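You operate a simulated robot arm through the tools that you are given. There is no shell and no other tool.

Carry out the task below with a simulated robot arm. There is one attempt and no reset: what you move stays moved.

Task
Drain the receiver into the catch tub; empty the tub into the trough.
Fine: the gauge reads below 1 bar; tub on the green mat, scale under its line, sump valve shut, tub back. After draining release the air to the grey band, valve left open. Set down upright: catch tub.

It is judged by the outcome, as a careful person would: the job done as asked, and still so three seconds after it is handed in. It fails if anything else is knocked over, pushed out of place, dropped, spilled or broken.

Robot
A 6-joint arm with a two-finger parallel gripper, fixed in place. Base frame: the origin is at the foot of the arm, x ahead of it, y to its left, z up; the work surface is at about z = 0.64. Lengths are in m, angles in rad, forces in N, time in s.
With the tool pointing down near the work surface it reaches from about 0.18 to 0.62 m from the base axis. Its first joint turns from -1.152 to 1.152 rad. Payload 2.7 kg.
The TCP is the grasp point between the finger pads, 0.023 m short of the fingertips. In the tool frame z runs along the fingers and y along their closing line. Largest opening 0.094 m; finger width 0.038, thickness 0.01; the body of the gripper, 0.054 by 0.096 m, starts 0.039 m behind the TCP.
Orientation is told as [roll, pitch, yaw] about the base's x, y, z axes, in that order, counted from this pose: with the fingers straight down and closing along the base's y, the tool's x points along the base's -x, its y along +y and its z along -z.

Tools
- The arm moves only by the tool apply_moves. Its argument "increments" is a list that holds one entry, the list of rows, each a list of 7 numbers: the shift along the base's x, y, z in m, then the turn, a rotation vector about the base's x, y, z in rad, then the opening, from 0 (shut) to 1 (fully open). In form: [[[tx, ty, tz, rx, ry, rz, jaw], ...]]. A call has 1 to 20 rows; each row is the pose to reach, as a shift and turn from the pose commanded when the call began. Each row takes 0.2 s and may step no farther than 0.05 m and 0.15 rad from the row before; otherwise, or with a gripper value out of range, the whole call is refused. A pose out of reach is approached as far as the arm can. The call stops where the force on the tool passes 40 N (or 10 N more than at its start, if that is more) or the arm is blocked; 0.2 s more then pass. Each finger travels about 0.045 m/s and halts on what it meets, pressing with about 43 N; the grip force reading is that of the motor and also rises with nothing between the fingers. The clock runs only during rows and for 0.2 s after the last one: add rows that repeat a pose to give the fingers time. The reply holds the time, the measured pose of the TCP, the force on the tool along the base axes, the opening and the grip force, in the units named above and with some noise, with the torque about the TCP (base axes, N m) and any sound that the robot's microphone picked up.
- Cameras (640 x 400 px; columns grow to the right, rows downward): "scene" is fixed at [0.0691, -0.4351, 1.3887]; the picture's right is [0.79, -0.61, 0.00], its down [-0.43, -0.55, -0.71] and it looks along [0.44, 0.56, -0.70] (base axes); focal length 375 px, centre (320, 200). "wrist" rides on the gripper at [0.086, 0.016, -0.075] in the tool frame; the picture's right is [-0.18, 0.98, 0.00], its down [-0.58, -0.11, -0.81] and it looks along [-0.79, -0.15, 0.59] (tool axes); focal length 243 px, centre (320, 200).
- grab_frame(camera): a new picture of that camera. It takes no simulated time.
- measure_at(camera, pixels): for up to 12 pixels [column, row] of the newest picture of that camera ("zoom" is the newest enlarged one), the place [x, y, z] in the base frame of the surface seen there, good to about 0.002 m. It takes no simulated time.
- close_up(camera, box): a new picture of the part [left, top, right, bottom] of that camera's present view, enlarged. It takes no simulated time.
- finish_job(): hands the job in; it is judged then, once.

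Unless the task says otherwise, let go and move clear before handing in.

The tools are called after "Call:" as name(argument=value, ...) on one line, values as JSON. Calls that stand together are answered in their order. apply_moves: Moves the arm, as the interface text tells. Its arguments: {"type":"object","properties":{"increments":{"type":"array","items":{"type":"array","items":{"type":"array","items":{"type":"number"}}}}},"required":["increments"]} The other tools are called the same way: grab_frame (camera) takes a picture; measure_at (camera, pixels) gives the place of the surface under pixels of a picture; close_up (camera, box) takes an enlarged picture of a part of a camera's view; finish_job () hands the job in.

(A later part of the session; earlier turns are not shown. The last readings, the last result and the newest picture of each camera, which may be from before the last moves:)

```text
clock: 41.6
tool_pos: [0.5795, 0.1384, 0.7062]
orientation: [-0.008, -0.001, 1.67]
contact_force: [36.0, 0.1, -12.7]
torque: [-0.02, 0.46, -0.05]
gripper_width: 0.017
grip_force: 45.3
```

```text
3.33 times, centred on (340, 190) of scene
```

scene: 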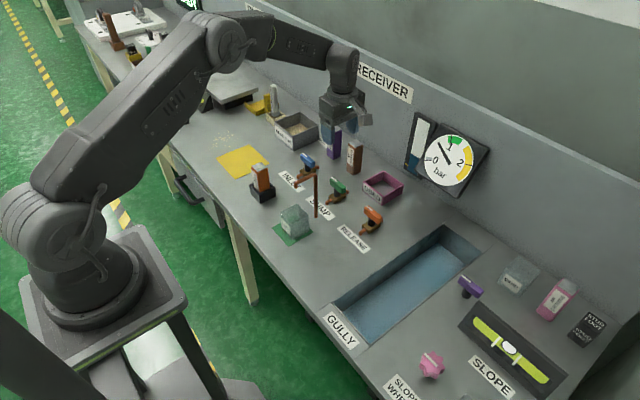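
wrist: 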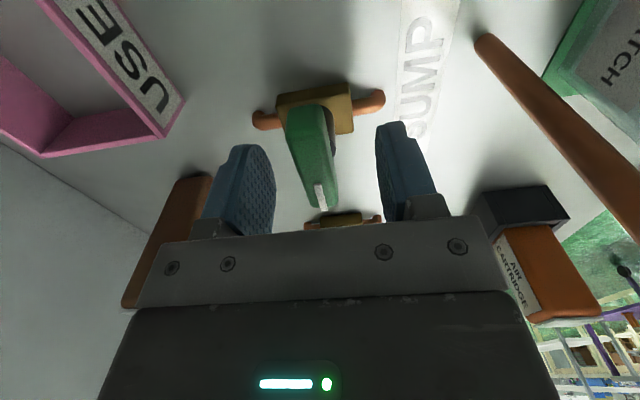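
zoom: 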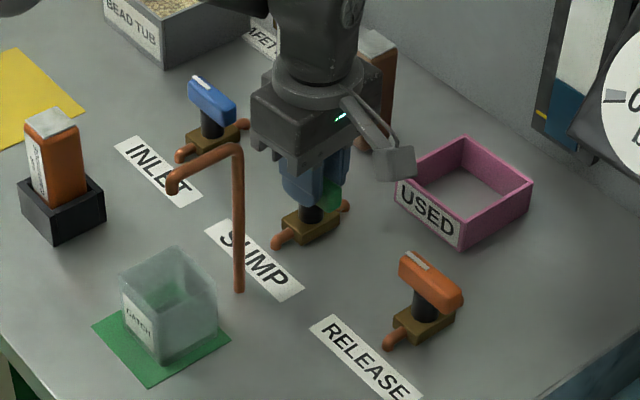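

The handle pushes the tool +x by ~30 N, so its axis is ~4 mm further in x; the turn itself shows little torque. I shift +4 mm to relieve it.

Call:
apply_moves(increments=[[[0.002, 0, 0, 0, 0, 0, 0.05], [0.004, 0, 0, 0, 0, 0, 0.05], [0.004, 0, 0, 0, 0, 0, 0.05]]])

```text
clock: 42.5
tool_pos: [0.5807, 0.1393, 0.7046]
orientation: [0.003, 0.001, 1.669]
contact_force: [-17.8, -7.0, 31.7]
torque: [-0.06, -0.48, -0.01]
gripper_width: 0.0171
grip_force: 44.7
```

Overshot slightly (−18 N x, +32 N z); easing back 1.4 mm and up 1 mm.

Call:
apply_moves(increments=[[[-0.0007, 0, 0.0005, 0, 0, 0, 0.05], [-0.0014, 0, 0.001, 0, 0, 0, 0.05], [-0.0014, 0, 0.001, 0, 0, 0, 0.05]]])

```text
clock: 43.2
tool_pos: [0.5805, 0.1387, 0.7047]
orientation: [-0.003, -0.002, 1.67]
contact_force: [17.5, 3.7, 0.1]
torque: [-1.43, 0.01, -0.01]
gripper_width: 0.0167
grip_force: 45.4
```

Forces acceptable. Continuing the CCW turn in steps and checking whether the handle follows.

Call:
apply_moves(increments=[[[0.0005, 0, 0, 0, 0, 0.08, 0.05], [0.0005, 0, 0, 0, 0, 0.16, 0.05], [0.0005, 0, 0, 0, 0, 0.24, 0.05], [0.0005, 0, 0, 0, 0, 0.32, 0.05]]])

Call:
grab_frame(camera="wrist")

Call:
close_up(camera="scene", box=[260, 110, 500, 250])

```text
clock: 44.2
tool_pos: [0.5807, 0.1391, 0.7052]
orientation: [-0.001, -0.002, 1.993]
contact_force: [9.8, 5.0, 5.5]
torque: [0.62, -0.02, -0.01]
gripper_width: 0.017
grip_force: 45.1
```

```text
taken
```

wrist: 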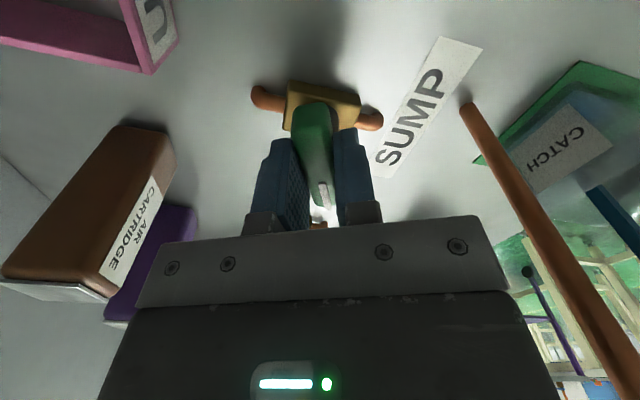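

```text
2.67 times, centred on (380, 180) of scene
```

zoom: 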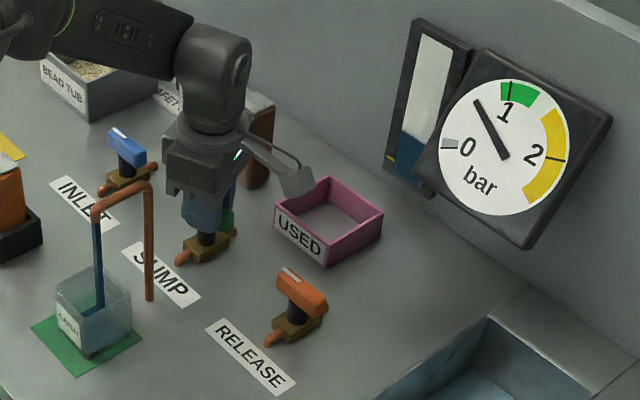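

It's draining: a water stream falls from the spout into the tub (zoom (98,260)). I hold this partial opening and watch the sight glass and tub.

Call:
apply_moves(increments=[[[0, 0, 0, 0, 0, 0, 0.05], [0, 0, 0, 0, 0, 0, 0.05], [0, 0, 0, 0, 0, 0, 0.05], [0, 0, 0, 0, 0, 0, 0.05]]])

Call:
close_up(camera="scene", box=[395, 100, 495, 200])

Call:
close_up(camera="scene", box=[250, 160, 370, 260])

```text
clock: 45.2
tool_pos: [0.5812, 0.1387, 0.7049]
orientation: [0.0, 0.002, 1.988]
contact_force: [8.8, 8.6, 6.0]
torque: [1.45, 0.45, -0.02]
gripper_width: 0.017
grip_force: 44.8
```

```text
4.00 times, centred on (445, 150) of scene
```

zoom: 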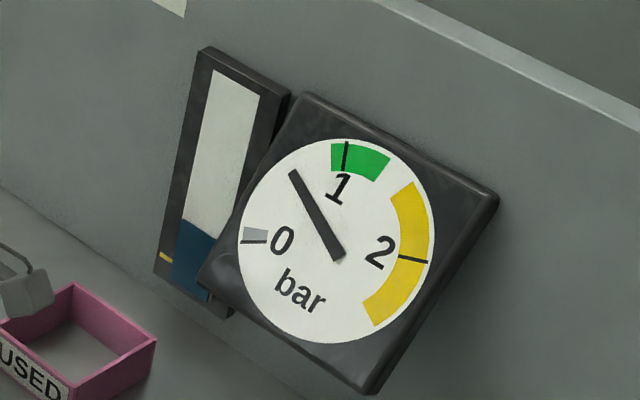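

```text
4.00 times, centred on (310, 210) of scene
```

zoom: 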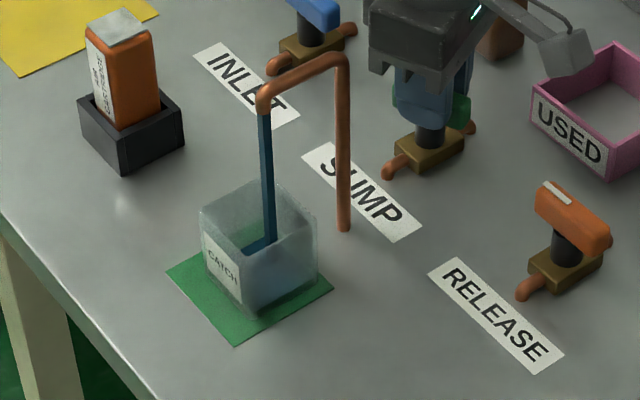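

Level edge has fallen slightly (zoom y 215→220), tub bottom is filling, no splash. Holding ~2 s more.

Call:
apply_moves(increments=[[[0, 0, 0, 0, 0, 0, 0.05], [0, 0, 0, 0, 0, 0, 0.05], [0, 0, 0, 0, 0, 0, 0.05], [0, 0, 0, 0, 0, 0, 0.05], [0, 0, 0, 0, 0, 0, 0.05], [0, 0, 0, 0, 0, 0, 0.05], [0, 0, 0, 0, 0, 0, 0.05], [0, 0, 0, 0, 0, 0, 0.05], [0, 0, 0, 0, 0, 0, 0.05], [0, 0, 0, 0, 0, 0, 0.05]]])

Call:
close_up(camera="scene", box=[395, 100, 495, 200])

Call:
close_up(camera="scene", box=[250, 160, 370, 260])

```text
clock: 47.5
tool_pos: [0.5812, 0.1391, 0.7041]
orientation: [0.001, -0.001, 1.99]
contact_force: [8.2, 14.1, 4.5]
torque: [1.01, 0.23, -0.03]
gripper_width: 0.0168
grip_force: 44.9
```

```text
4.00 times, centred on (445, 150) of scene
```

zoom: 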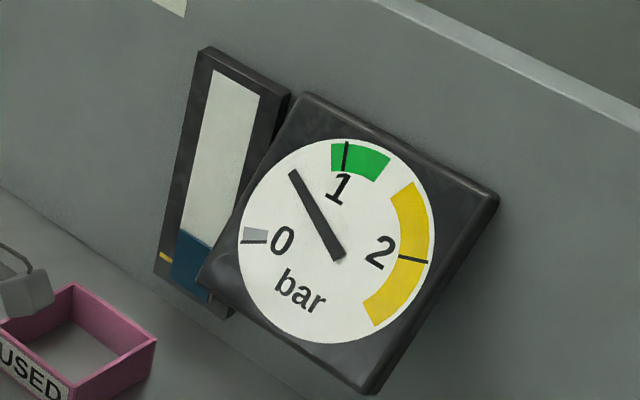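

```text
4.00 times, centred on (310, 210) of scene
```

zoom: 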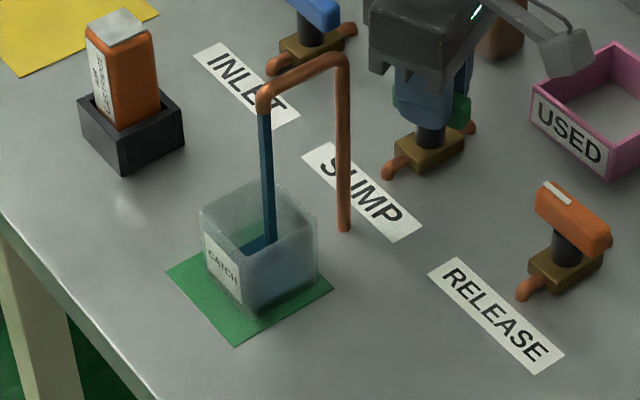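

Level edge now ≈232 vs line ≈265 at the glass's left edge (zoom). Draining ~5 px/s; holding 3 s more.

Call:
apply_moves(increments=[[[0, 0, 0, 0, 0, 0, 0.05], [0, 0, 0, 0, 0, 0, 0.05], [0, 0, 0, 0, 0, 0, 0.05], [0, 0, 0, 0, 0, 0, 0.05], [0, 0, 0, 0, 0, 0, 0.05], [0, 0, 0, 0, 0, 0, 0.05], [0, 0, 0, 0, 0, 0, 0.05], [0, 0, 0, 0, 0, 0, 0.05], [0, 0, 0, 0, 0, 0, 0.05], [0, 0, 0, 0, 0, 0, 0.05], [0, 0, 0, 0, 0, 0, 0.05], [0, 0, 0, 0, 0, 0, 0.05], [0, 0, 0, 0, 0, 0, 0.05], [0, 0, 0, 0, 0, 0, 0.05], [0, 0, 0, 0, 0, 0, 0.05]]])

Call:
close_up(camera="scene", box=[395, 100, 495, 200])

Call:
close_up(camera="scene", box=[270, 190, 340, 250])

```text
clock: 50.6
tool_pos: [0.5806, 0.1393, 0.7038]
orientation: [0.0, 0.001, 1.989]
contact_force: [6.3, 18.0, 4.2]
torque: [0.3, -0.02, 0.0]
gripper_width: 0.017
grip_force: 44.5
```

```text
4.00 times, centred on (445, 150) of scene
```

zoom: 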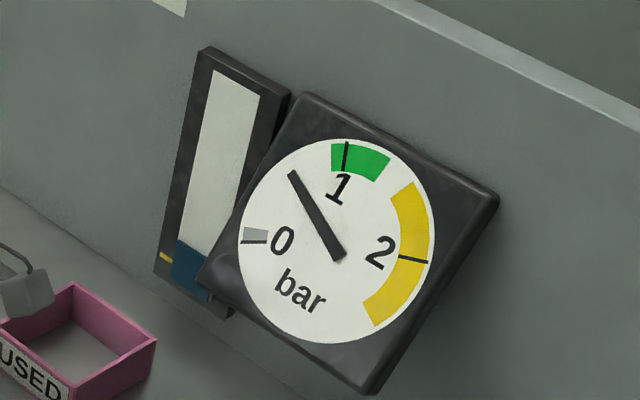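

```text
6.67 times, centred on (305, 220) of scene
```

zoom: 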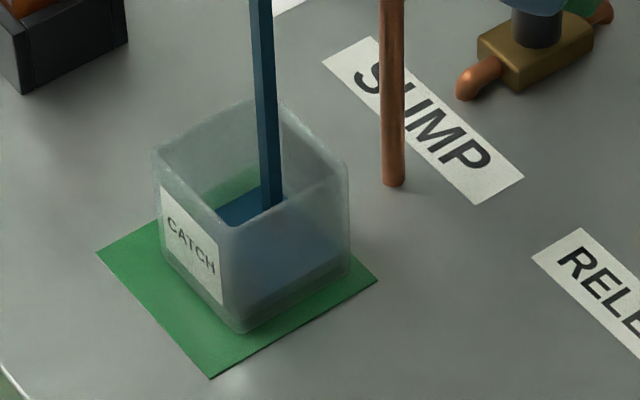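

Level edge ≈240; tub about a third full with no splashing. Holding another 4 s.

Call:
apply_moves(increments=[[[0, 0, 0, 0, 0, 0, 0.05], [0, 0, 0, 0, 0, 0, 0.05], [0, 0, 0, 0, 0, 0, 0.05], [0, 0, 0, 0, 0, 0, 0.05], [0, 0, 0, 0, 0, 0, 0.05], [0, 0, 0, 0, 0, 0, 0.05], [0, 0, 0, 0, 0, 0, 0.05], [0, 0, 0, 0, 0, 0, 0.05], [0, 0, 0, 0, 0, 0, 0.05], [0, 0, 0, 0, 0, 0, 0.05], [0, 0, 0, 0, 0, 0, 0.05], [0, 0, 0, 0, 0, 0, 0.05], [0, 0, 0, 0, 0, 0, 0.05], [0, 0, 0, 0, 0, 0, 0.05], [0, 0, 0, 0, 0, 0, 0.05], [0, 0, 0, 0, 0, 0, 0.05], [0, 0, 0, 0, 0, 0, 0.05], [0, 0, 0, 0, 0, 0, 0.05]]])

Call:
close_up(camera="scene", box=[410, 140, 470, 190])

Call:
close_up(camera="scene", box=[270, 190, 340, 250])

```text
clock: 54.5
tool_pos: [0.581, 0.1381, 0.7043]
orientation: [0.001, 0.0, 1.991]
contact_force: [6.6, 17.9, 3.4]
torque: [0.11, -0.18, -0.01]
gripper_width: 0.0169
grip_force: 44.9
```

```text
8.00 times, centred on (440, 165) of scene
```

zoom: 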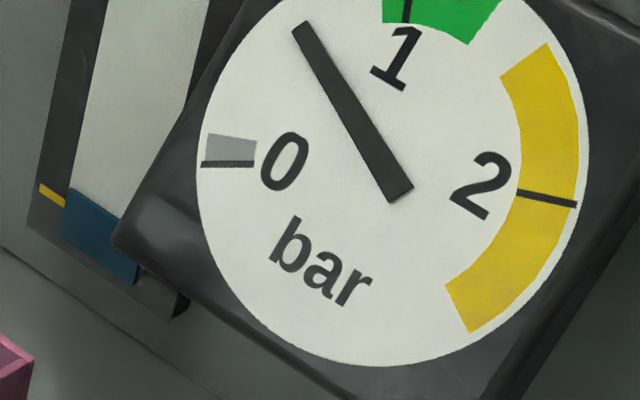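

```text
6.67 times, centred on (305, 220) of scene
```

zoom: 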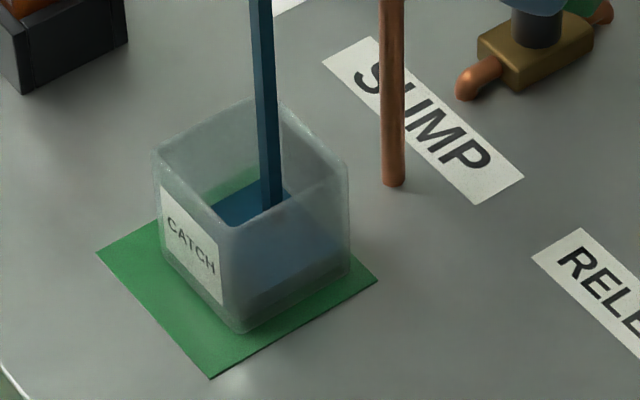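

In the 8x zoom the water top-left is at y≈187 and the line extends to ≈212 there: ~4–5 s to go, tub under half full. Holding 4 s.

Call:
apply_moves(increments=[[[0, 0, 0, 0, 0, 0, 0.05], [0, 0, 0, 0, 0, 0, 0.05], [0, 0, 0, 0, 0, 0, 0.05], [0, 0, 0, 0, 0, 0, 0.05], [0, 0, 0, 0, 0, 0, 0.05], [0, 0, 0, 0, 0, 0, 0.05], [0, 0, 0, 0, 0, 0, 0.05], [0, 0, 0, 0, 0, 0, 0.05], [0, 0, 0, 0, 0, 0, 0.05], [0, 0, 0, 0, 0, 0, 0.05], [0, 0, 0, 0, 0, 0, 0.05], [0, 0, 0, 0, 0, 0, 0.05], [0, 0, 0, 0, 0, 0, 0.05], [0, 0, 0, 0, 0, 0, 0.05], [0, 0, 0, 0, 0, 0, 0.05], [0, 0, 0, 0, 0, 0, 0.05], [0, 0, 0, 0, 0, 0, 0.05], [0, 0, 0, 0, 0, 0, 0.05], [0, 0, 0, 0, 0, 0, 0.05], [0, 0, 0, 0, 0, 0, 0.05]]])

Call:
close_up(camera="scene", box=[410, 140, 470, 190])

Call:
close_up(camera="scene", box=[270, 190, 340, 250])

```text
clock: 58.6
tool_pos: [0.5802, 0.1389, 0.705]
orientation: [-0.001, -0.001, 1.991]
contact_force: [7.6, 17.2, 3.7]
torque: [0.18, -0.12, -0.01]
gripper_width: 0.0169
grip_force: 45.4
```

```text
8.00 times, centred on (440, 165) of scene
```

zoom: 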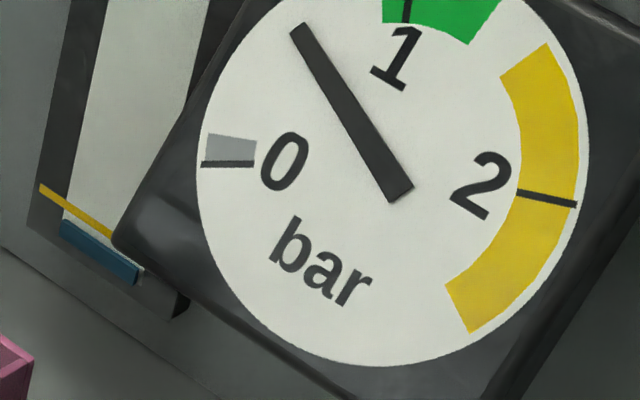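

```text
6.67 times, centred on (305, 220) of scene
```

zoom: 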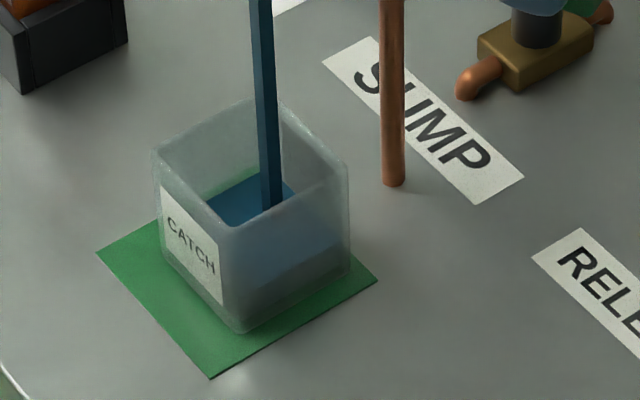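

The level is now below the fully visible yellow line. Closing the sump valve by turning back 0.42 rad.

Call:
apply_moves(increments=[[[0, 0, 0, 0, 0, -0.12, 0.05], [0, 0, 0, 0, 0, -0.24, 0.05], [0, 0, 0, 0, 0, -0.36, 0.05], [0, 0, 0, 0, 0, -0.42, 0.05], [0, 0, 0, 0, 0, -0.42, 0.05]]])

Call:
close_up(camera="scene", box=[410, 140, 470, 190])

Call:
close_up(camera="scene", box=[270, 160, 390, 250])

```text
clock: 59.9
tool_pos: [0.5793, 0.1388, 0.7045]
orientation: [-0.001, 0.0, 1.569]
contact_force: [8.8, 15.6, 5.5]
torque: [-0.08, -0.21, 0.11]
gripper_width: 0.0169
grip_force: 44.9
```

```text
8.00 times, centred on (440, 165) of scene
```

zoom: 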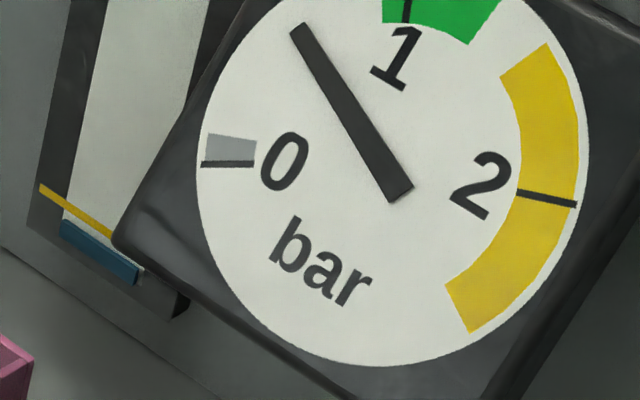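

```text
4.44 times, centred on (330, 205) of scene
```

zoom: 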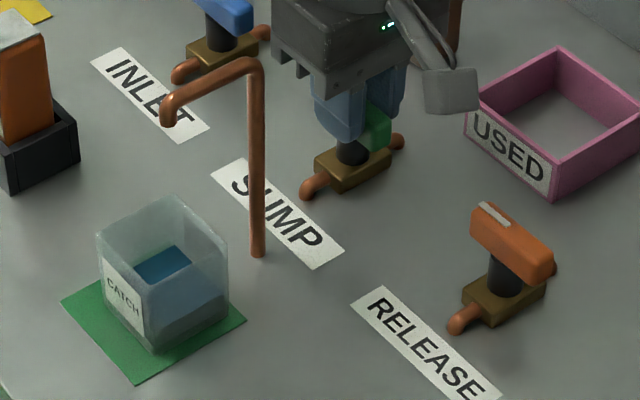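

Stream has stopped and the level is below the line. A tiny extra closing nudge, then release the handle and rise.

Call:
apply_moves(increments=[[[0, 0, 0, 0, 0, -0.02, 0.05], [0, 0, 0, 0, 0, -0.02, 0.05], [0, 0, 0, 0, 0, -0.01, 0.2], [0, 0, 0, 0, 0, 0, 0.45], [0, 0, 0, 0, 0, 0, 0.6], [0, 0, 0, 0, 0, 0, 0.6], [0, 0, 0.04, 0, 0, 0, 0.6], [0, 0, 0.08, 0, 0, 0, 0.6], [0, 0, 0.12, 0, 0, 0, 0.6], [0, 0, 0.12, 0, 0, 0, 0.6]]])

Call:
close_up(camera="scene", box=[270, 140, 430, 250])

```text
clock: 62.0
tool_pos: [0.5781, 0.1386, 0.8258]
orientation: [0.002, 0.0, 1.568]
contact_force: [-0.5, -0.8, 0.6]
torque: [0.01, -0.01, 0.04]
gripper_width: 0.0565
grip_force: 0.1
```

```text
3.64 times, centred on (350, 195) of scene
```

zoom: 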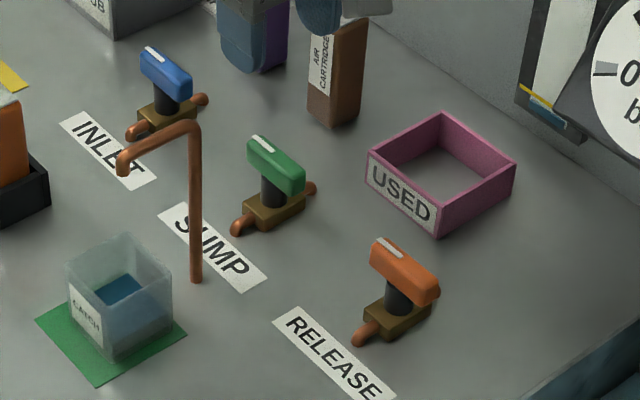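

The sump handle is back parallel to the other closed ones. Moving to the orange release handle (Δy −0.139) and descending over it.

Call:
apply_moves(increments=[[[0, -0.045, 0, 0, 0, 0, 0.6], [0, -0.09, 0, 0, 0, 0, 0.6], [0, -0.135, 0, 0, 0, 0, 0.6], [0, -0.139, -0.03, 0, 0, 0, 0.6], [0, -0.139, -0.07, 0, 0, 0, 0.6], [0, -0.139, -0.1, 0, 0, 0, 0.6], [0, -0.139, -0.12, 0, 0, 0, 0.6], [0, -0.139, -0.12, 0, 0, 0, 0.6]]])

Call:
grab_frame(camera="wrist")

Call:
close_up(camera="scene", box=[290, 140, 450, 250])

```text
clock: 63.9
tool_pos: [0.5795, -0.0025, 0.705]
orientation: [0.0, 0.0, 1.569]
contact_force: [-0.5, 0.5, -0.6]
torque: [0.0, -0.03, 0.04]
gripper_width: 0.0566
grip_force: 0.0
```

```text
taken
```

wrist: 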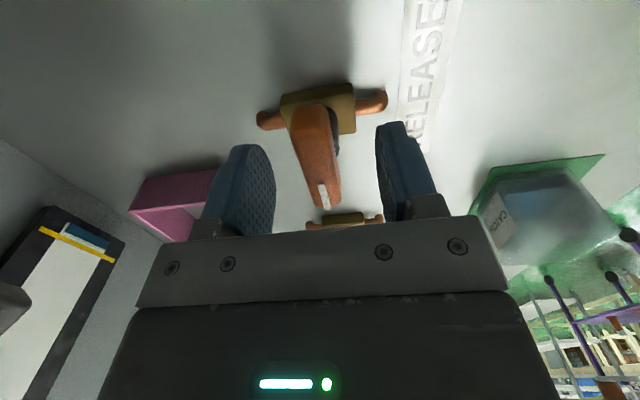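

```text
3.64 times, centred on (370, 195) of scene
```

zoom: 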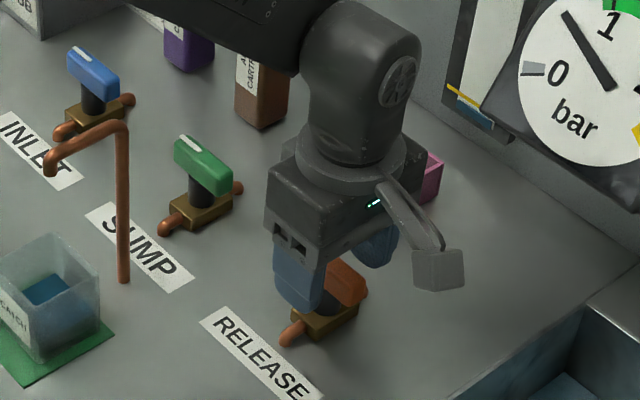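

Handle is centred between the fingers. Gripping it.

Call:
apply_moves(increments=[[[0, 0, 0, 0, 0, 0, 0.4], [0, 0, 0, 0, 0, 0, 0.2], [0, 0, 0, 0, 0, 0, 0.05], [0, 0, 0, 0, 0, 0, 0.05], [0, 0, 0, 0, 0, 0, 0.05]]])

```text
clock: 65.0
tool_pos: [0.5799, -0.002, 0.7058]
orientation: [-0.003, 0.001, 1.568]
contact_force: [10.9, -1.3, -5.6]
torque: [0.0, -0.14, 0.05]
gripper_width: 0.017
grip_force: 45.3
```

Good grip with small side force. Turning the release valve CCW in two stages.

Call:
apply_moves(increments=[[[0.0005, 0, 0, 0, 0, 0.1, 0.05], [0.0005, 0, 0, 0, 0, 0.2, 0.05], [0.0005, 0, 0, 0, 0, 0.3, 0.05], [0.0005, 0, 0, 0, 0, 0.4, 0.05], [0.0005, 0, 0, 0, 0, 0.5, 0.05], [0.0005, 0, 0, 0, 0, 0.5, 0.05]]])

Call:
close_up(camera="scene", box=[290, 110, 490, 250])

```text
clock: 66.5
tool_pos: [0.5811, -0.0019, 0.7062]
orientation: [-0.003, 0.002, 2.071]
contact_force: [24.3, -12.8, -4.3]
torque: [0.36, 0.33, -0.04]
gripper_width: 0.0169
grip_force: 44.8
```

```text
2.86 times, centred on (390, 180) of scene
```

zoom: 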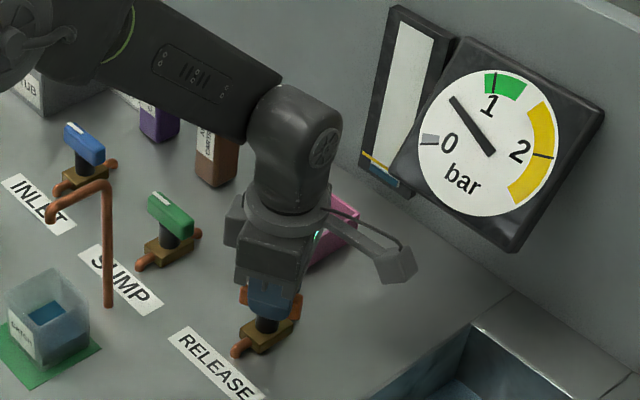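

Valve turning; needle starting to move. I relieve the side load (+x, −y ~1 mm) and continue the turn toward fully open.

Call:
apply_moves(increments=[[[0.0012, -0.0008, 0, 0, 0, 0.0, 0.05], [0.0012, -0.0008, 0, 0, 0, 0.12, 0.05], [0.0012, -0.0008, 0, 0, 0, 0.24, 0.05], [0.0012, -0.0008, 0, 0, 0, 0.36, 0.05], [0.0012, -0.0008, 0, 0, 0, 0.48, 0.05], [0.0012, -0.0008, 0, 0, 0, 0.48, 0.05]]])

Call:
close_up(camera="scene", box=[290, 110, 490, 250])

```text
clock: 67.8
tool_pos: [0.5823, -0.0026, 0.7063]
orientation: [0.001, -0.001, 2.551]
contact_force: [-2.6, 2.6, 25.9]
torque: [0.48, 0.77, 0.02]
gripper_width: 0.0169
grip_force: 44.9
```

```text
2.86 times, centred on (390, 180) of scene
```

zoom: 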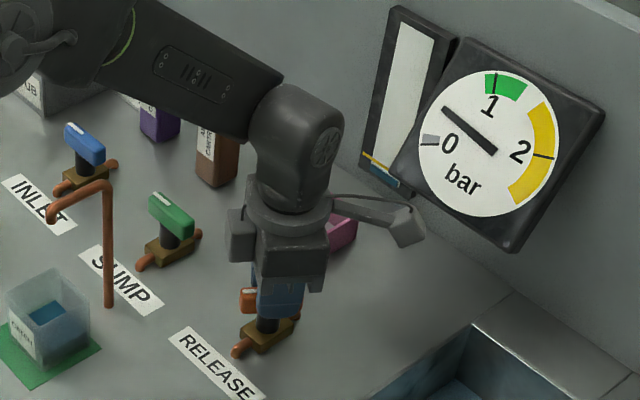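

Pressure is dropping (needle now nearer 0.4). Continuing to nearly full open, raising 1 mm to relieve z force.

Call:
apply_moves(increments=[[[0, 0, 0.001, 0, 0, 0.12, 0.05], [0, 0, 0.001, 0, 0, 0.24, 0.05], [0, 0, 0.001, 0, 0, 0.36, 0.05], [0, 0, 0.001, 0, 0, 0.46, 0.05], [0, 0, 0.001, 0, 0, 0.54, 0.05], [0, 0, 0.001, 0, 0, 0.54, 0.05]]])

Call:
close_up(camera="scene", box=[290, 110, 490, 250])

```text
clock: 69.2
tool_pos: [0.5833, 0.0, 0.7067]
orientation: [0.0, 0.003, 3.093]
contact_force: [14.5, 22.8, -5.7]
torque: [0.39, -0.92, -0.06]
gripper_width: 0.0168
grip_force: 45.2
```

```text
2.86 times, centred on (390, 180) of scene
```

zoom: 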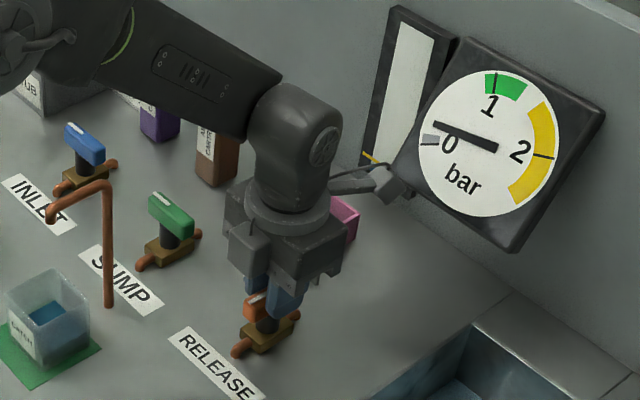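

Handle is turned ~1.52 rad and the needle is nearing the grey band. Letting go and rising, leaving the valve open.

Call:
apply_moves(increments=[[[0, 0, 0, 0, 0, 0, 0.3], [0, 0, 0, 0, 0, 0, 0.5], [0, 0, 0, 0, 0, 0, 0.6], [0, 0, 0, 0, 0, 0, 0.6], [0, 0, 0.04, 0, 0, 0, 0.6], [0, 0, 0.08, 0, 0, 0, 0.6], [0, 0, 0.12, 0, 0, 0, 0.6], [0, 0, 0.16, 0, 0, 0, 0.6], [0, 0, 0.16, 0, 0, 0, 0.6]]])

Call:
close_up(camera="scene", box=[250, 110, 490, 260])

```text
clock: 71.2
tool_pos: [0.5815, -0.0005, 0.8653]
orientation: [0.0, 0.001, 3.089]
contact_force: [-0.1, -0.1, -0.5]
torque: [0.0, 0.04, -0.04]
gripper_width: 0.0564
grip_force: 0.0
```

```text
2.67 times, centred on (370, 185) of scene
```

zoom: 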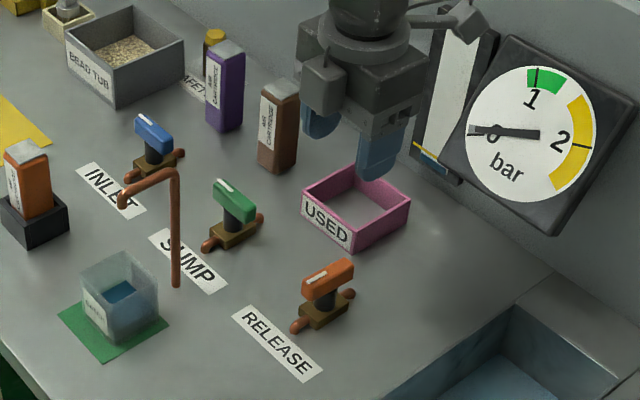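

Needle sits in the grey band at 0; release handle lies open along the pipe. Now I turn back to yaw +90 and go to the −y side of the tub.

Call:
apply_moves(increments=[[[-0.015, -0.003, 0, 0, 0, -0.14, 0.76], [-0.03, -0.006, 0, 0, 0, -0.28, 0.76], [-0.045, -0.009, 0, 0, 0, -0.42, 0.76], [-0.06, -0.012, 0, 0, 0, -0.56, 0.76], [-0.075, -0.015, 0, 0, 0, -0.7, 0.76], [-0.09, -0.018, 0, 0, 0, -0.84, 0.76], [-0.105, -0.021, 0, 0, 0, -0.98, 0.76], [-0.12, -0.024, 0, 0, 0, -1.12, 0.76], [-0.135, -0.027, 0, 0, 0, -1.26, 0.76], [-0.15, -0.03, 0, 0, 0, -1.4, 0.76], [-0.165, -0.0315, 0, 0, 0, -1.52, 0.76], [-0.165, -0.0315, 0, 0, 0, -1.52, 0.76]]])

Call:
apply_moves(increments=[[[0, 0, 0, 0.14, 0, 0, 0.76], [0, 0, 0, 0.28, 0, 0, 0.76], [0, 0, 0, 0.42, 0, 0, 0.76], [0, 0, 0, 0.56, 0, 0, 0.76], [0, 0, 0, 0.7, 0, 0, 0.76], [0, 0, 0, 0.75, 0, 0, 0.76], [0, 0, 0, 0.75, 0, 0, 0.76]]])

Call:
grab_frame(camera="scene")

Call:
close_up(camera="scene", box=[250, 180, 370, 260])

```text
clock: 73.8
tool_pos: [0.4171, -0.035, 0.8652]
orientation: [0.001, -0.001, 1.567]
contact_force: [-0.3, -0.8, 0.0]
torque: [0.01, 0.02, 0.0]
gripper_width: 0.0713
grip_force: 0.0
```

```text
clock: 75.5
tool_pos: [0.4168, -0.0331, 0.8665]
orientation: [0.001, -0.751, 1.568]
contact_force: [0.0, 0.5, -1.2]
torque: [-0.02, -0.04, -0.01]
gripper_width: 0.0714
grip_force: 0.0
```

```text
taken
```

scene: 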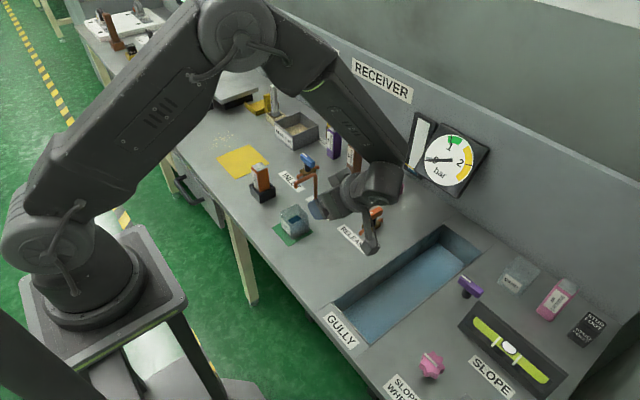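

```text
5.00 times, centred on (310, 220) of scene
```

zoom: 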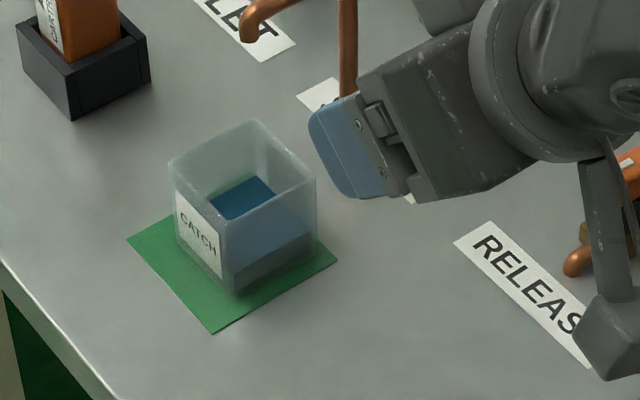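

Tub about half full. Descending beside the tub to z≈0.684, then sliding +y around it.

Call:
apply_moves(increments=[[[0, 0, -0.045, 0, 0, 0, 0.76], [0, 0, -0.09, 0, 0, 0, 0.76], [0, 0, -0.135, 0, 0, 0, 0.76], [0, 0, -0.165, 0, 0, 0, 0.76], [0, 0.01, -0.1815, 0, 0, 0, 0.76], [0, 0.04, -0.1815, 0, 0, 0, 0.76], [0, 0.06, -0.1815, 0, 0, 0, 0.76], [0, 0.06, -0.1815, 0, 0, 0, 0.76]]])

Call:
grab_frame(camera="wrist")

```text
clock: 77.2
tool_pos: [0.4155, 0.0266, 0.6865]
orientation: [0.001, -0.75, 1.569]
contact_force: [0.1, -1.0, -0.7]
torque: [0.02, 0.01, 0.0]
gripper_width: 0.0714
grip_force: 0.0
```

```text
taken
```

wrist: 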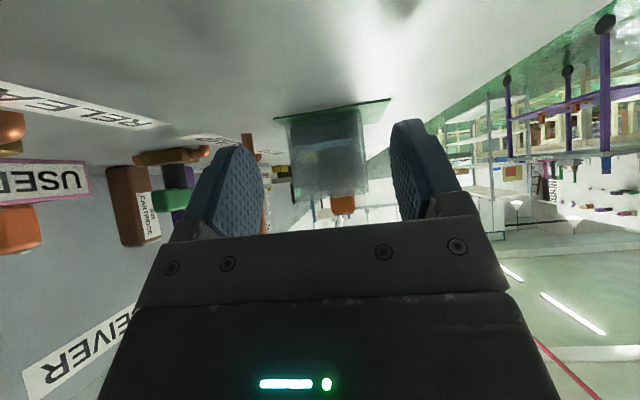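

Tub lies between the fingers' path. Sliding +y to the tub and gripping.

Call:
apply_moves(increments=[[[0, 0.03, -0.0015, 0, 0, 0, 0.76], [0, 0.055, -0.0015, 0, 0, 0, 0.76], [0, 0.075, -0.0015, 0, 0, 0, 0.76], [0, 0.088, -0.0015, 0, 0, 0, 0.76], [0, 0.0915, -0.0015, 0, 0, 0, 0.76], [0, 0.0915, -0.0015, 0, 0, 0, 0.76]]])

Call:
grab_frame(camera="wrist")

```text
clock: 78.7
tool_pos: [0.4174, 0.1185, 0.6827]
orientation: [0.002, -0.748, 1.568]
contact_force: [1.4, -0.8, 0.7]
torque: [0.03, -0.01, -0.01]
gripper_width: 0.0714
grip_force: 0.0
```

```text
taken
```

wrist: 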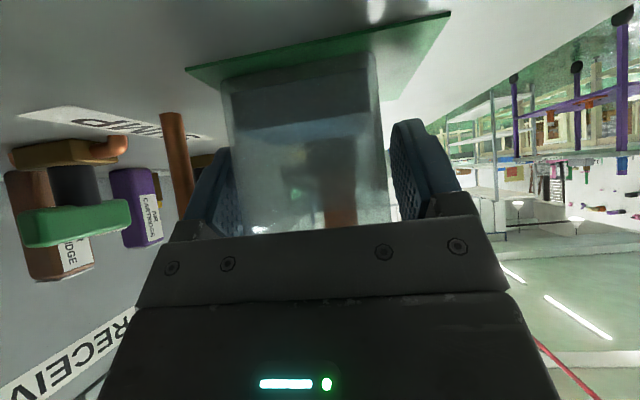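

Tub is centred between the pads. Gripping, lifting 6 mm, and withdrawing slowly in −y to avoid slosh.

Call:
apply_moves(increments=[[[0, 0, 0, 0, 0, 0, 0.6], [0, 0, 0, 0, 0, 0, 0.4], [0, 0, 0, 0, 0, 0, 0.4], [0, 0, 0, 0, 0, 0, 0.4], [0, 0, 0.003, 0, 0, 0, 0.4], [0, 0, 0.007, 0, 0, 0, 0.4], [0, -0.005, 0.008, 0, 0, 0, 0.4], [0, -0.015, 0.008, 0, 0, 0, 0.4], [0, -0.03, 0.008, 0, 0, 0, 0.4], [0, -0.045, 0.008, 0, 0, 0, 0.4], [0, -0.06, 0.008, 0, 0, 0, 0.4], [0, -0.075, 0.008, 0, 0, 0, 0.4], [0, -0.09, 0.008, 0, 0, 0, 0.4], [0, -0.1, 0.008, 0, 0, 0, 0.4], [0, -0.105, 0.008, 0, 0, 0, 0.4], [0, -0.105, 0.008, 0, 0, 0, 0.4]]])

Call:
close_up(camera="scene", box=[250, 160, 410, 280])

```text
clock: 82.0
tool_pos: [0.4167, 0.0124, 0.6902]
orientation: [0.001, -0.75, 1.57]
contact_force: [-0.3, 0.3, -0.7]
torque: [0.01, 0.01, 0.01]
gripper_width: 0.0555
grip_force: 42.9
```

```text
3.33 times, centred on (330, 220) of scene
```

zoom: 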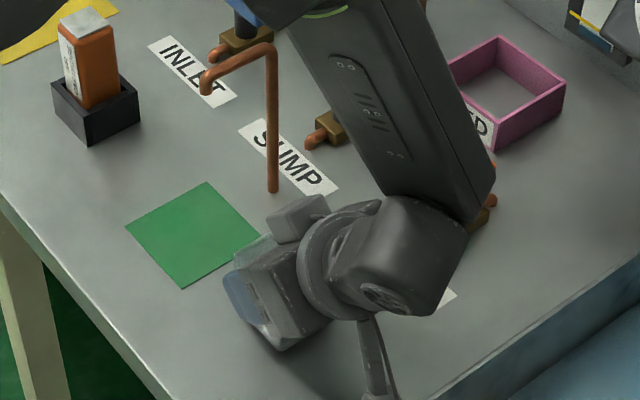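

Held firmly, no spill, mat empty. Lifting, then carrying level to above the trough at about (0.55,−0.19,0.80).

Call:
apply_moves(increments=[[[0, 0, 0.008, 0, 0, 0, 0.4], [0, 0, 0.025, 0, 0, 0, 0.4], [0, 0, 0.045, 0, 0, 0, 0.4], [0, 0, 0.065, 0, 0, 0, 0.4], [0, 0, 0.085, 0, 0, 0, 0.4], [0.005, -0.008, 0.1, 0, 0, 0, 0.4], [0.015, -0.022, 0.11, 0, 0, 0, 0.4], [0.027, -0.04, 0.115, 0, 0, 0, 0.4], [0.04, -0.06, 0.115, 0, 0, 0, 0.4], [0.053, -0.08, 0.115, 0, 0, 0, 0.4], [0.066, -0.1, 0.115, 0, 0, 0, 0.4], [0.079, -0.12, 0.115, 0, 0, 0, 0.4], [0.092, -0.14, 0.115, 0, 0, 0, 0.4], [0.105, -0.16, 0.115, 0, 0, 0, 0.4], [0.118, -0.18, 0.115, 0, 0, 0, 0.4], [0.128, -0.195, 0.115, 0, 0, 0, 0.4], [0.1335, -0.202, 0.115, 0, 0, 0, 0.4], [0.1335, -0.202, 0.115, 0, 0, 0, 0.4]]])

Call:
grab_frame(camera="scene")

Call:
grab_frame(camera="wrist")

```text
clock: 85.8
tool_pos: [0.5507, -0.1887, 0.8055]
orientation: [0.003, -0.751, 1.569]
contact_force: [-0.1, 0.2, -0.7]
torque: [-0.01, 0.0, -0.01]
gripper_width: 0.0553
grip_force: 43.2
```

```text
taken
```

scene: 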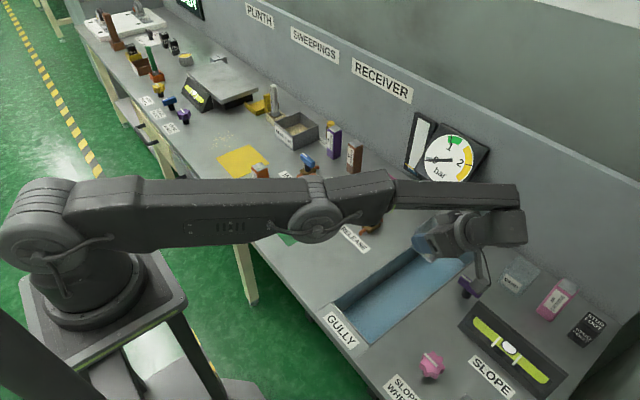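

```text
taken
```

wrist: 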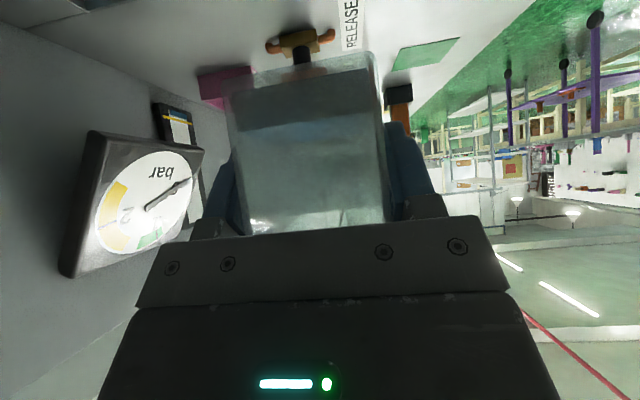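

Tub is held level over the trough with nothing beneath it but the basin. Starting the pour: rotating −0.1 rad per row toward +y lip, first 0.9 rad.

Call:
apply_moves(increments=[[[0, 0, 0, -0.1, 0, 0, 0.4], [0, 0, 0, -0.2, 0, 0, 0.4], [0, 0, 0, -0.3, 0, 0, 0.4], [0, 0, 0, -0.4, 0, 0, 0.4], [0, 0, 0, -0.5, 0, 0, 0.4], [0, 0, 0, -0.6, 0, 0, 0.4], [0, 0, 0, -0.68, 0, 0, 0.4], [0, 0, 0, -0.74, 0, 0, 0.4], [0, 0, 0, -0.8, 0, 0, 0.4], [0, 0, 0, -0.86, 0, 0, 0.4]]])

Call:
close_up(camera="scene", box=[320, 160, 520, 360])

```text
clock: 88.0
tool_pos: [0.5507, -0.1865, 0.8054]
orientation: [0.0, 0.109, 1.57]
contact_force: [-0.1, 0.1, -0.9]
torque: [0.02, -0.01, -0.02]
gripper_width: 0.0553
grip_force: 43.0
```

```text
2.00 times, centred on (420, 260) of scene
```

zoom: 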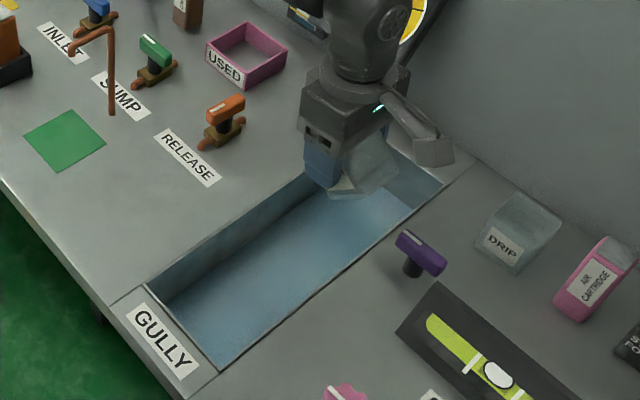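

Tub tilted ~49° with no stream outside the basin. Continuing the tilt to ~2.0 rad total.

Call:
apply_moves(increments=[[[0, 0, 0, -0.07, 0, 0, 0.4], [0, 0, 0, -0.14, 0, 0, 0.4], [0, 0, 0, -0.21, 0, 0, 0.4], [0, 0, 0, -0.28, 0, 0, 0.4], [0, 0, 0, -0.35, 0, 0, 0.4]]])

Call:
close_up(camera="scene", box=[320, 160, 520, 360])

Call:
apply_moves(increments=[[[0, 0, 0, -0.08, 0, 0, 0.4], [0, 0, 0, -0.16, 0, 0, 0.4], [0, 0, 0, -0.24, 0, 0, 0.4], [0, 0, 0, -0.32, 0, 0, 0.4], [0, 0, 0, -0.4, 0, 0, 0.4], [0, 0, 0, -0.48, 0, 0, 0.4], [0, 0, 0, -0.56, 0, 0, 0.4], [0, 0, 0, -0.64, 0, 0, 0.4], [0, 0, 0, -0.72, 0, 0, 0.4], [0, 0, 0, -0.8, 0, 0, 0.4], [0, 0, 0, -0.8, 0, 0, 0.4]]])

Call:
grab_frame(camera="scene")

Call:
close_up(camera="scene", box=[320, 160, 520, 360])

Call:
grab_frame(camera="wrist")

```text
clock: 89.2
tool_pos: [0.551, -0.1887, 0.8077]
orientation: [0.0, 0.461, 1.57]
contact_force: [0.3, 0.4, -0.1]
torque: [-0.01, -0.02, 0.0]
gripper_width: 0.0551
grip_force: 42.4
```

```text
2.00 times, centred on (420, 260) of scene
```

zoom: 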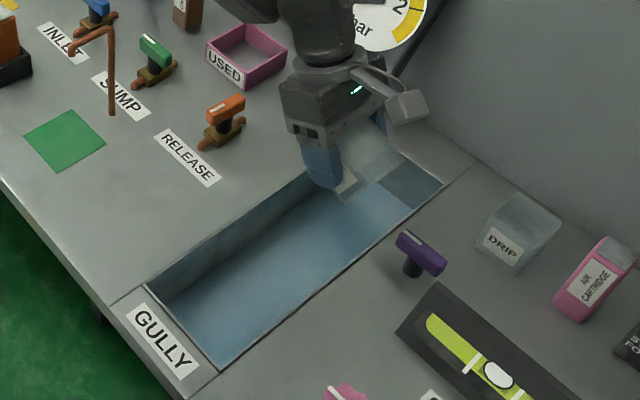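

```text
clock: 91.7
tool_pos: [0.55, -0.1871, 0.8051]
orientation: [-0.002, 1.263, 1.568]
contact_force: [-0.1, 0.0, 0.2]
torque: [0.03, -0.01, 0.02]
gripper_width: 0.0553
grip_force: 43.0
```

```text
taken
```

scene: 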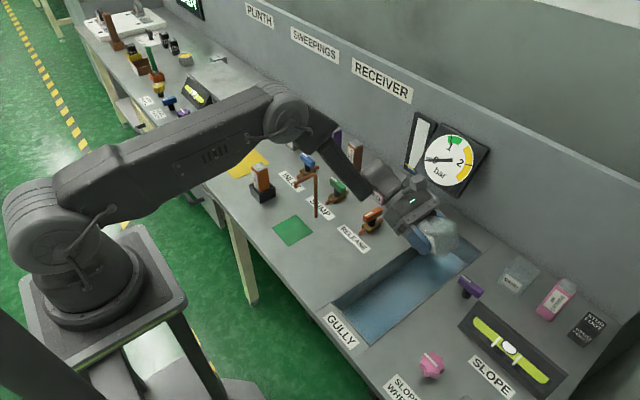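

```text
2.00 times, centred on (420, 260) of scene
```

zoom: 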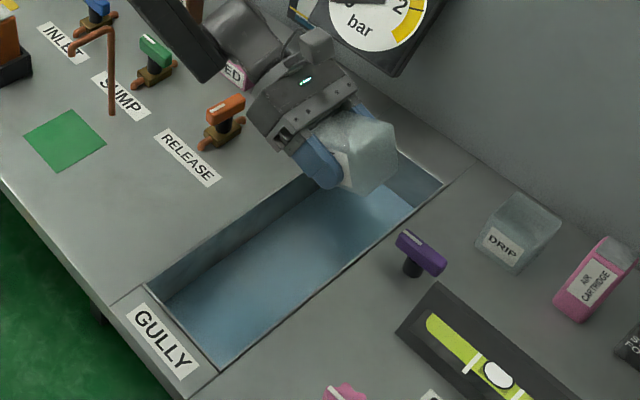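

```text
taken
```

wrist: 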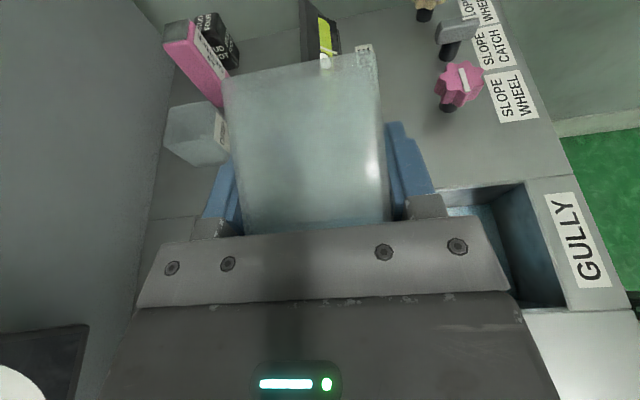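

The tub appears empty (clear walls in the wrist view), nothing on the bench. Holding a moment to drip, then rotating back upright over the trough.

Call:
apply_moves(increments=[[[0, 0, 0, 0, 0, 0, 0.4], [0, 0, 0, 0, 0, 0, 0.4], [0, 0, 0, 0, 0, 0, 0.4], [0, 0, 0, 0, 0, 0, 0.4], [0, 0, 0, 0, 0, 0, 0.4], [0, 0, 0, 0, 0, 0, 0.4], [0, 0, 0, 0, 0, 0, 0.4], [0, 0, 0, 0, 0, 0, 0.4]]])

Call:
apply_moves(increments=[[[0, 0, 0, 0.1, 0, 0, 0.4], [0, 0, 0, 0.2, 0, 0, 0.4], [0, 0, 0, 0.31, 0, 0, 0.4], [0, 0, 0, 0.42, 0, 0, 0.4], [0, 0, 0, 0.53, 0, 0, 0.4], [0, 0, 0, 0.64, 0, 0, 0.4], [0, 0, 0, 0.75, 0, 0, 0.4], [0, 0, 0, 0.86, 0, 0, 0.4], [0, 0, 0, 0.97, 0, 0, 0.4], [0, 0, 0, 1.08, 0, 0, 0.4], [0, 0, 0, 1.19, 0, 0, 0.4], [0, 0, 0, 1.3, 0, 0, 0.4], [0, 0, 0, 1.41, 0, 0, 0.4], [0, 0, 0, 1.52, 0, 0, 0.4], [0, 0, 0, 1.63, 0, 0, 0.4], [0, 0, 0, 1.74, 0, 0, 0.4], [0, 0, 0, 1.85, 0, 0, 0.4], [0, 0, 0, 1.95, 0, 0, 0.4], [0, 0, 0, 2.01, 0, 0, 0.4], [0, 0, 0, 2.01, 0, 0, 0.4]]])

Call:
grab_frame(camera="scene")

Call:
grab_frame(camera="wrist")

```text
clock: 93.5
tool_pos: [0.5491, -0.1869, 0.8068]
orientation: [-0.001, 1.261, 1.568]
contact_force: [-0.2, -0.1, -0.7]
torque: [-0.04, 0.01, 0.01]
gripper_width: 0.0554
grip_force: 43.2
```

```text
clock: 97.7
tool_pos: [0.55, -0.1891, 0.8068]
orientation: [0.004, -0.753, 1.568]
contact_force: [-0.6, 0.4, -0.8]
torque: [0.0, 0.0, 0.0]
gripper_width: 0.0555
grip_force: 42.9
```

```text
taken
```

scene: 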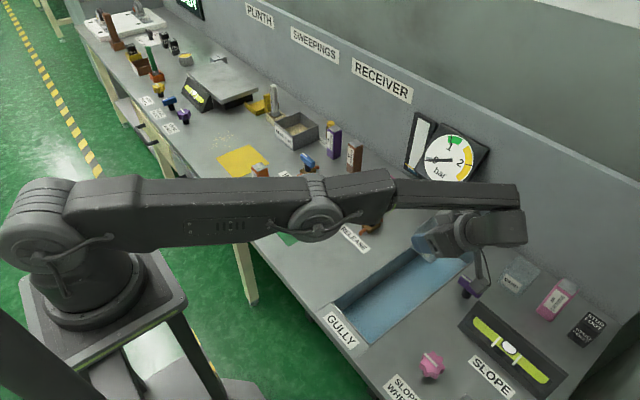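

```text
taken
```

wrist: 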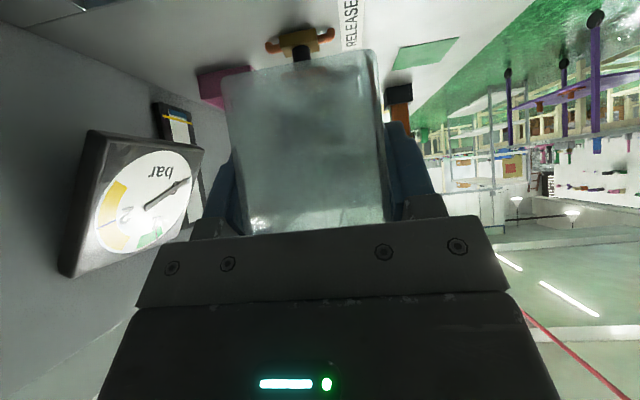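

Tub is empty and upright. Carrying it back toward its original spot (TCP 0.409, −0.022), stopping ~2 cm above the bench.

Call:
apply_moves(increments=[[[-0.012, 0.014, 0, 0, 0, 0, 0.4], [-0.027, 0.032, 0, 0, 0, 0, 0.4], [-0.045, 0.053, 0, 0, 0, 0, 0.4], [-0.063, 0.075, 0, 0, 0, 0, 0.4], [-0.082, 0.097, 0, 0, 0, 0, 0.4], [-0.1, 0.119, 0, 0, 0, 0, 0.4], [-0.118, 0.14, -0.01, 0, 0, 0, 0.4], [-0.132, 0.157, -0.03, 0, 0, 0, 0.4], [-0.141, 0.167, -0.055, 0, 0, 0, 0.4], [-0.141, 0.167, -0.08, 0, 0, 0, 0.4], [-0.141, 0.167, -0.1, 0, 0, 0, 0.4], [-0.141, 0.167, -0.1, 0, 0, 0, 0.4]]])

Call:
close_up(camera="scene", box=[260, 180, 420, 300])

```text
clock: 100.2
tool_pos: [0.4097, -0.0232, 0.7035]
orientation: [0.0, -0.75, 1.569]
contact_force: [0.1, -0.7, -0.7]
torque: [-0.01, 0.0, -0.01]
gripper_width: 0.0555
grip_force: 42.9
```

```text
3.33 times, centred on (340, 240) of scene
```

zoom: 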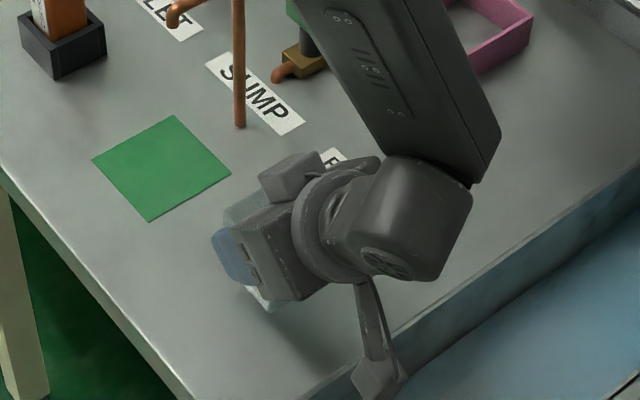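

Above home spot at z 0.7035. Lowering gently to the bench.

Call:
apply_moves(increments=[[[0, 0.001, -0.007, 0, 0, 0, 0.4], [0, 0.001, -0.014, 0, 0, 0, 0.4], [0, 0.001, -0.019, 0, 0, 0, 0.4], [0, 0.001, -0.021, 0, 0, 0, 0.4], [0, 0.001, -0.021, 0, 0, 0, 0.4]]])

```text
clock: 101.5
tool_pos: [0.4102, -0.021, 0.6827]
orientation: [0.002, -0.75, 1.569]
contact_force: [-1.0, 0.0, -0.3]
torque: [0.0, -0.01, 0.0]
gripper_width: 0.0553
grip_force: 42.3
```

Call:
apply_moves(increments=[[[0, 0, -0.0008, 0, 0, 0, 0.4], [0, 0, -0.0015, 0, 0, 0, 0.4], [0, 0, -0.0015, 0, 0, 0, 0.4]]])

```text
clock: 102.2
tool_pos: [0.409, -0.0194, 0.6838]
orientation: [-0.001, -0.751, 1.571]
contact_force: [-0.8, 1.9, 11.6]
torque: [-0.26, -0.06, 0.05]
gripper_width: 0.0557
grip_force: 42.9
```

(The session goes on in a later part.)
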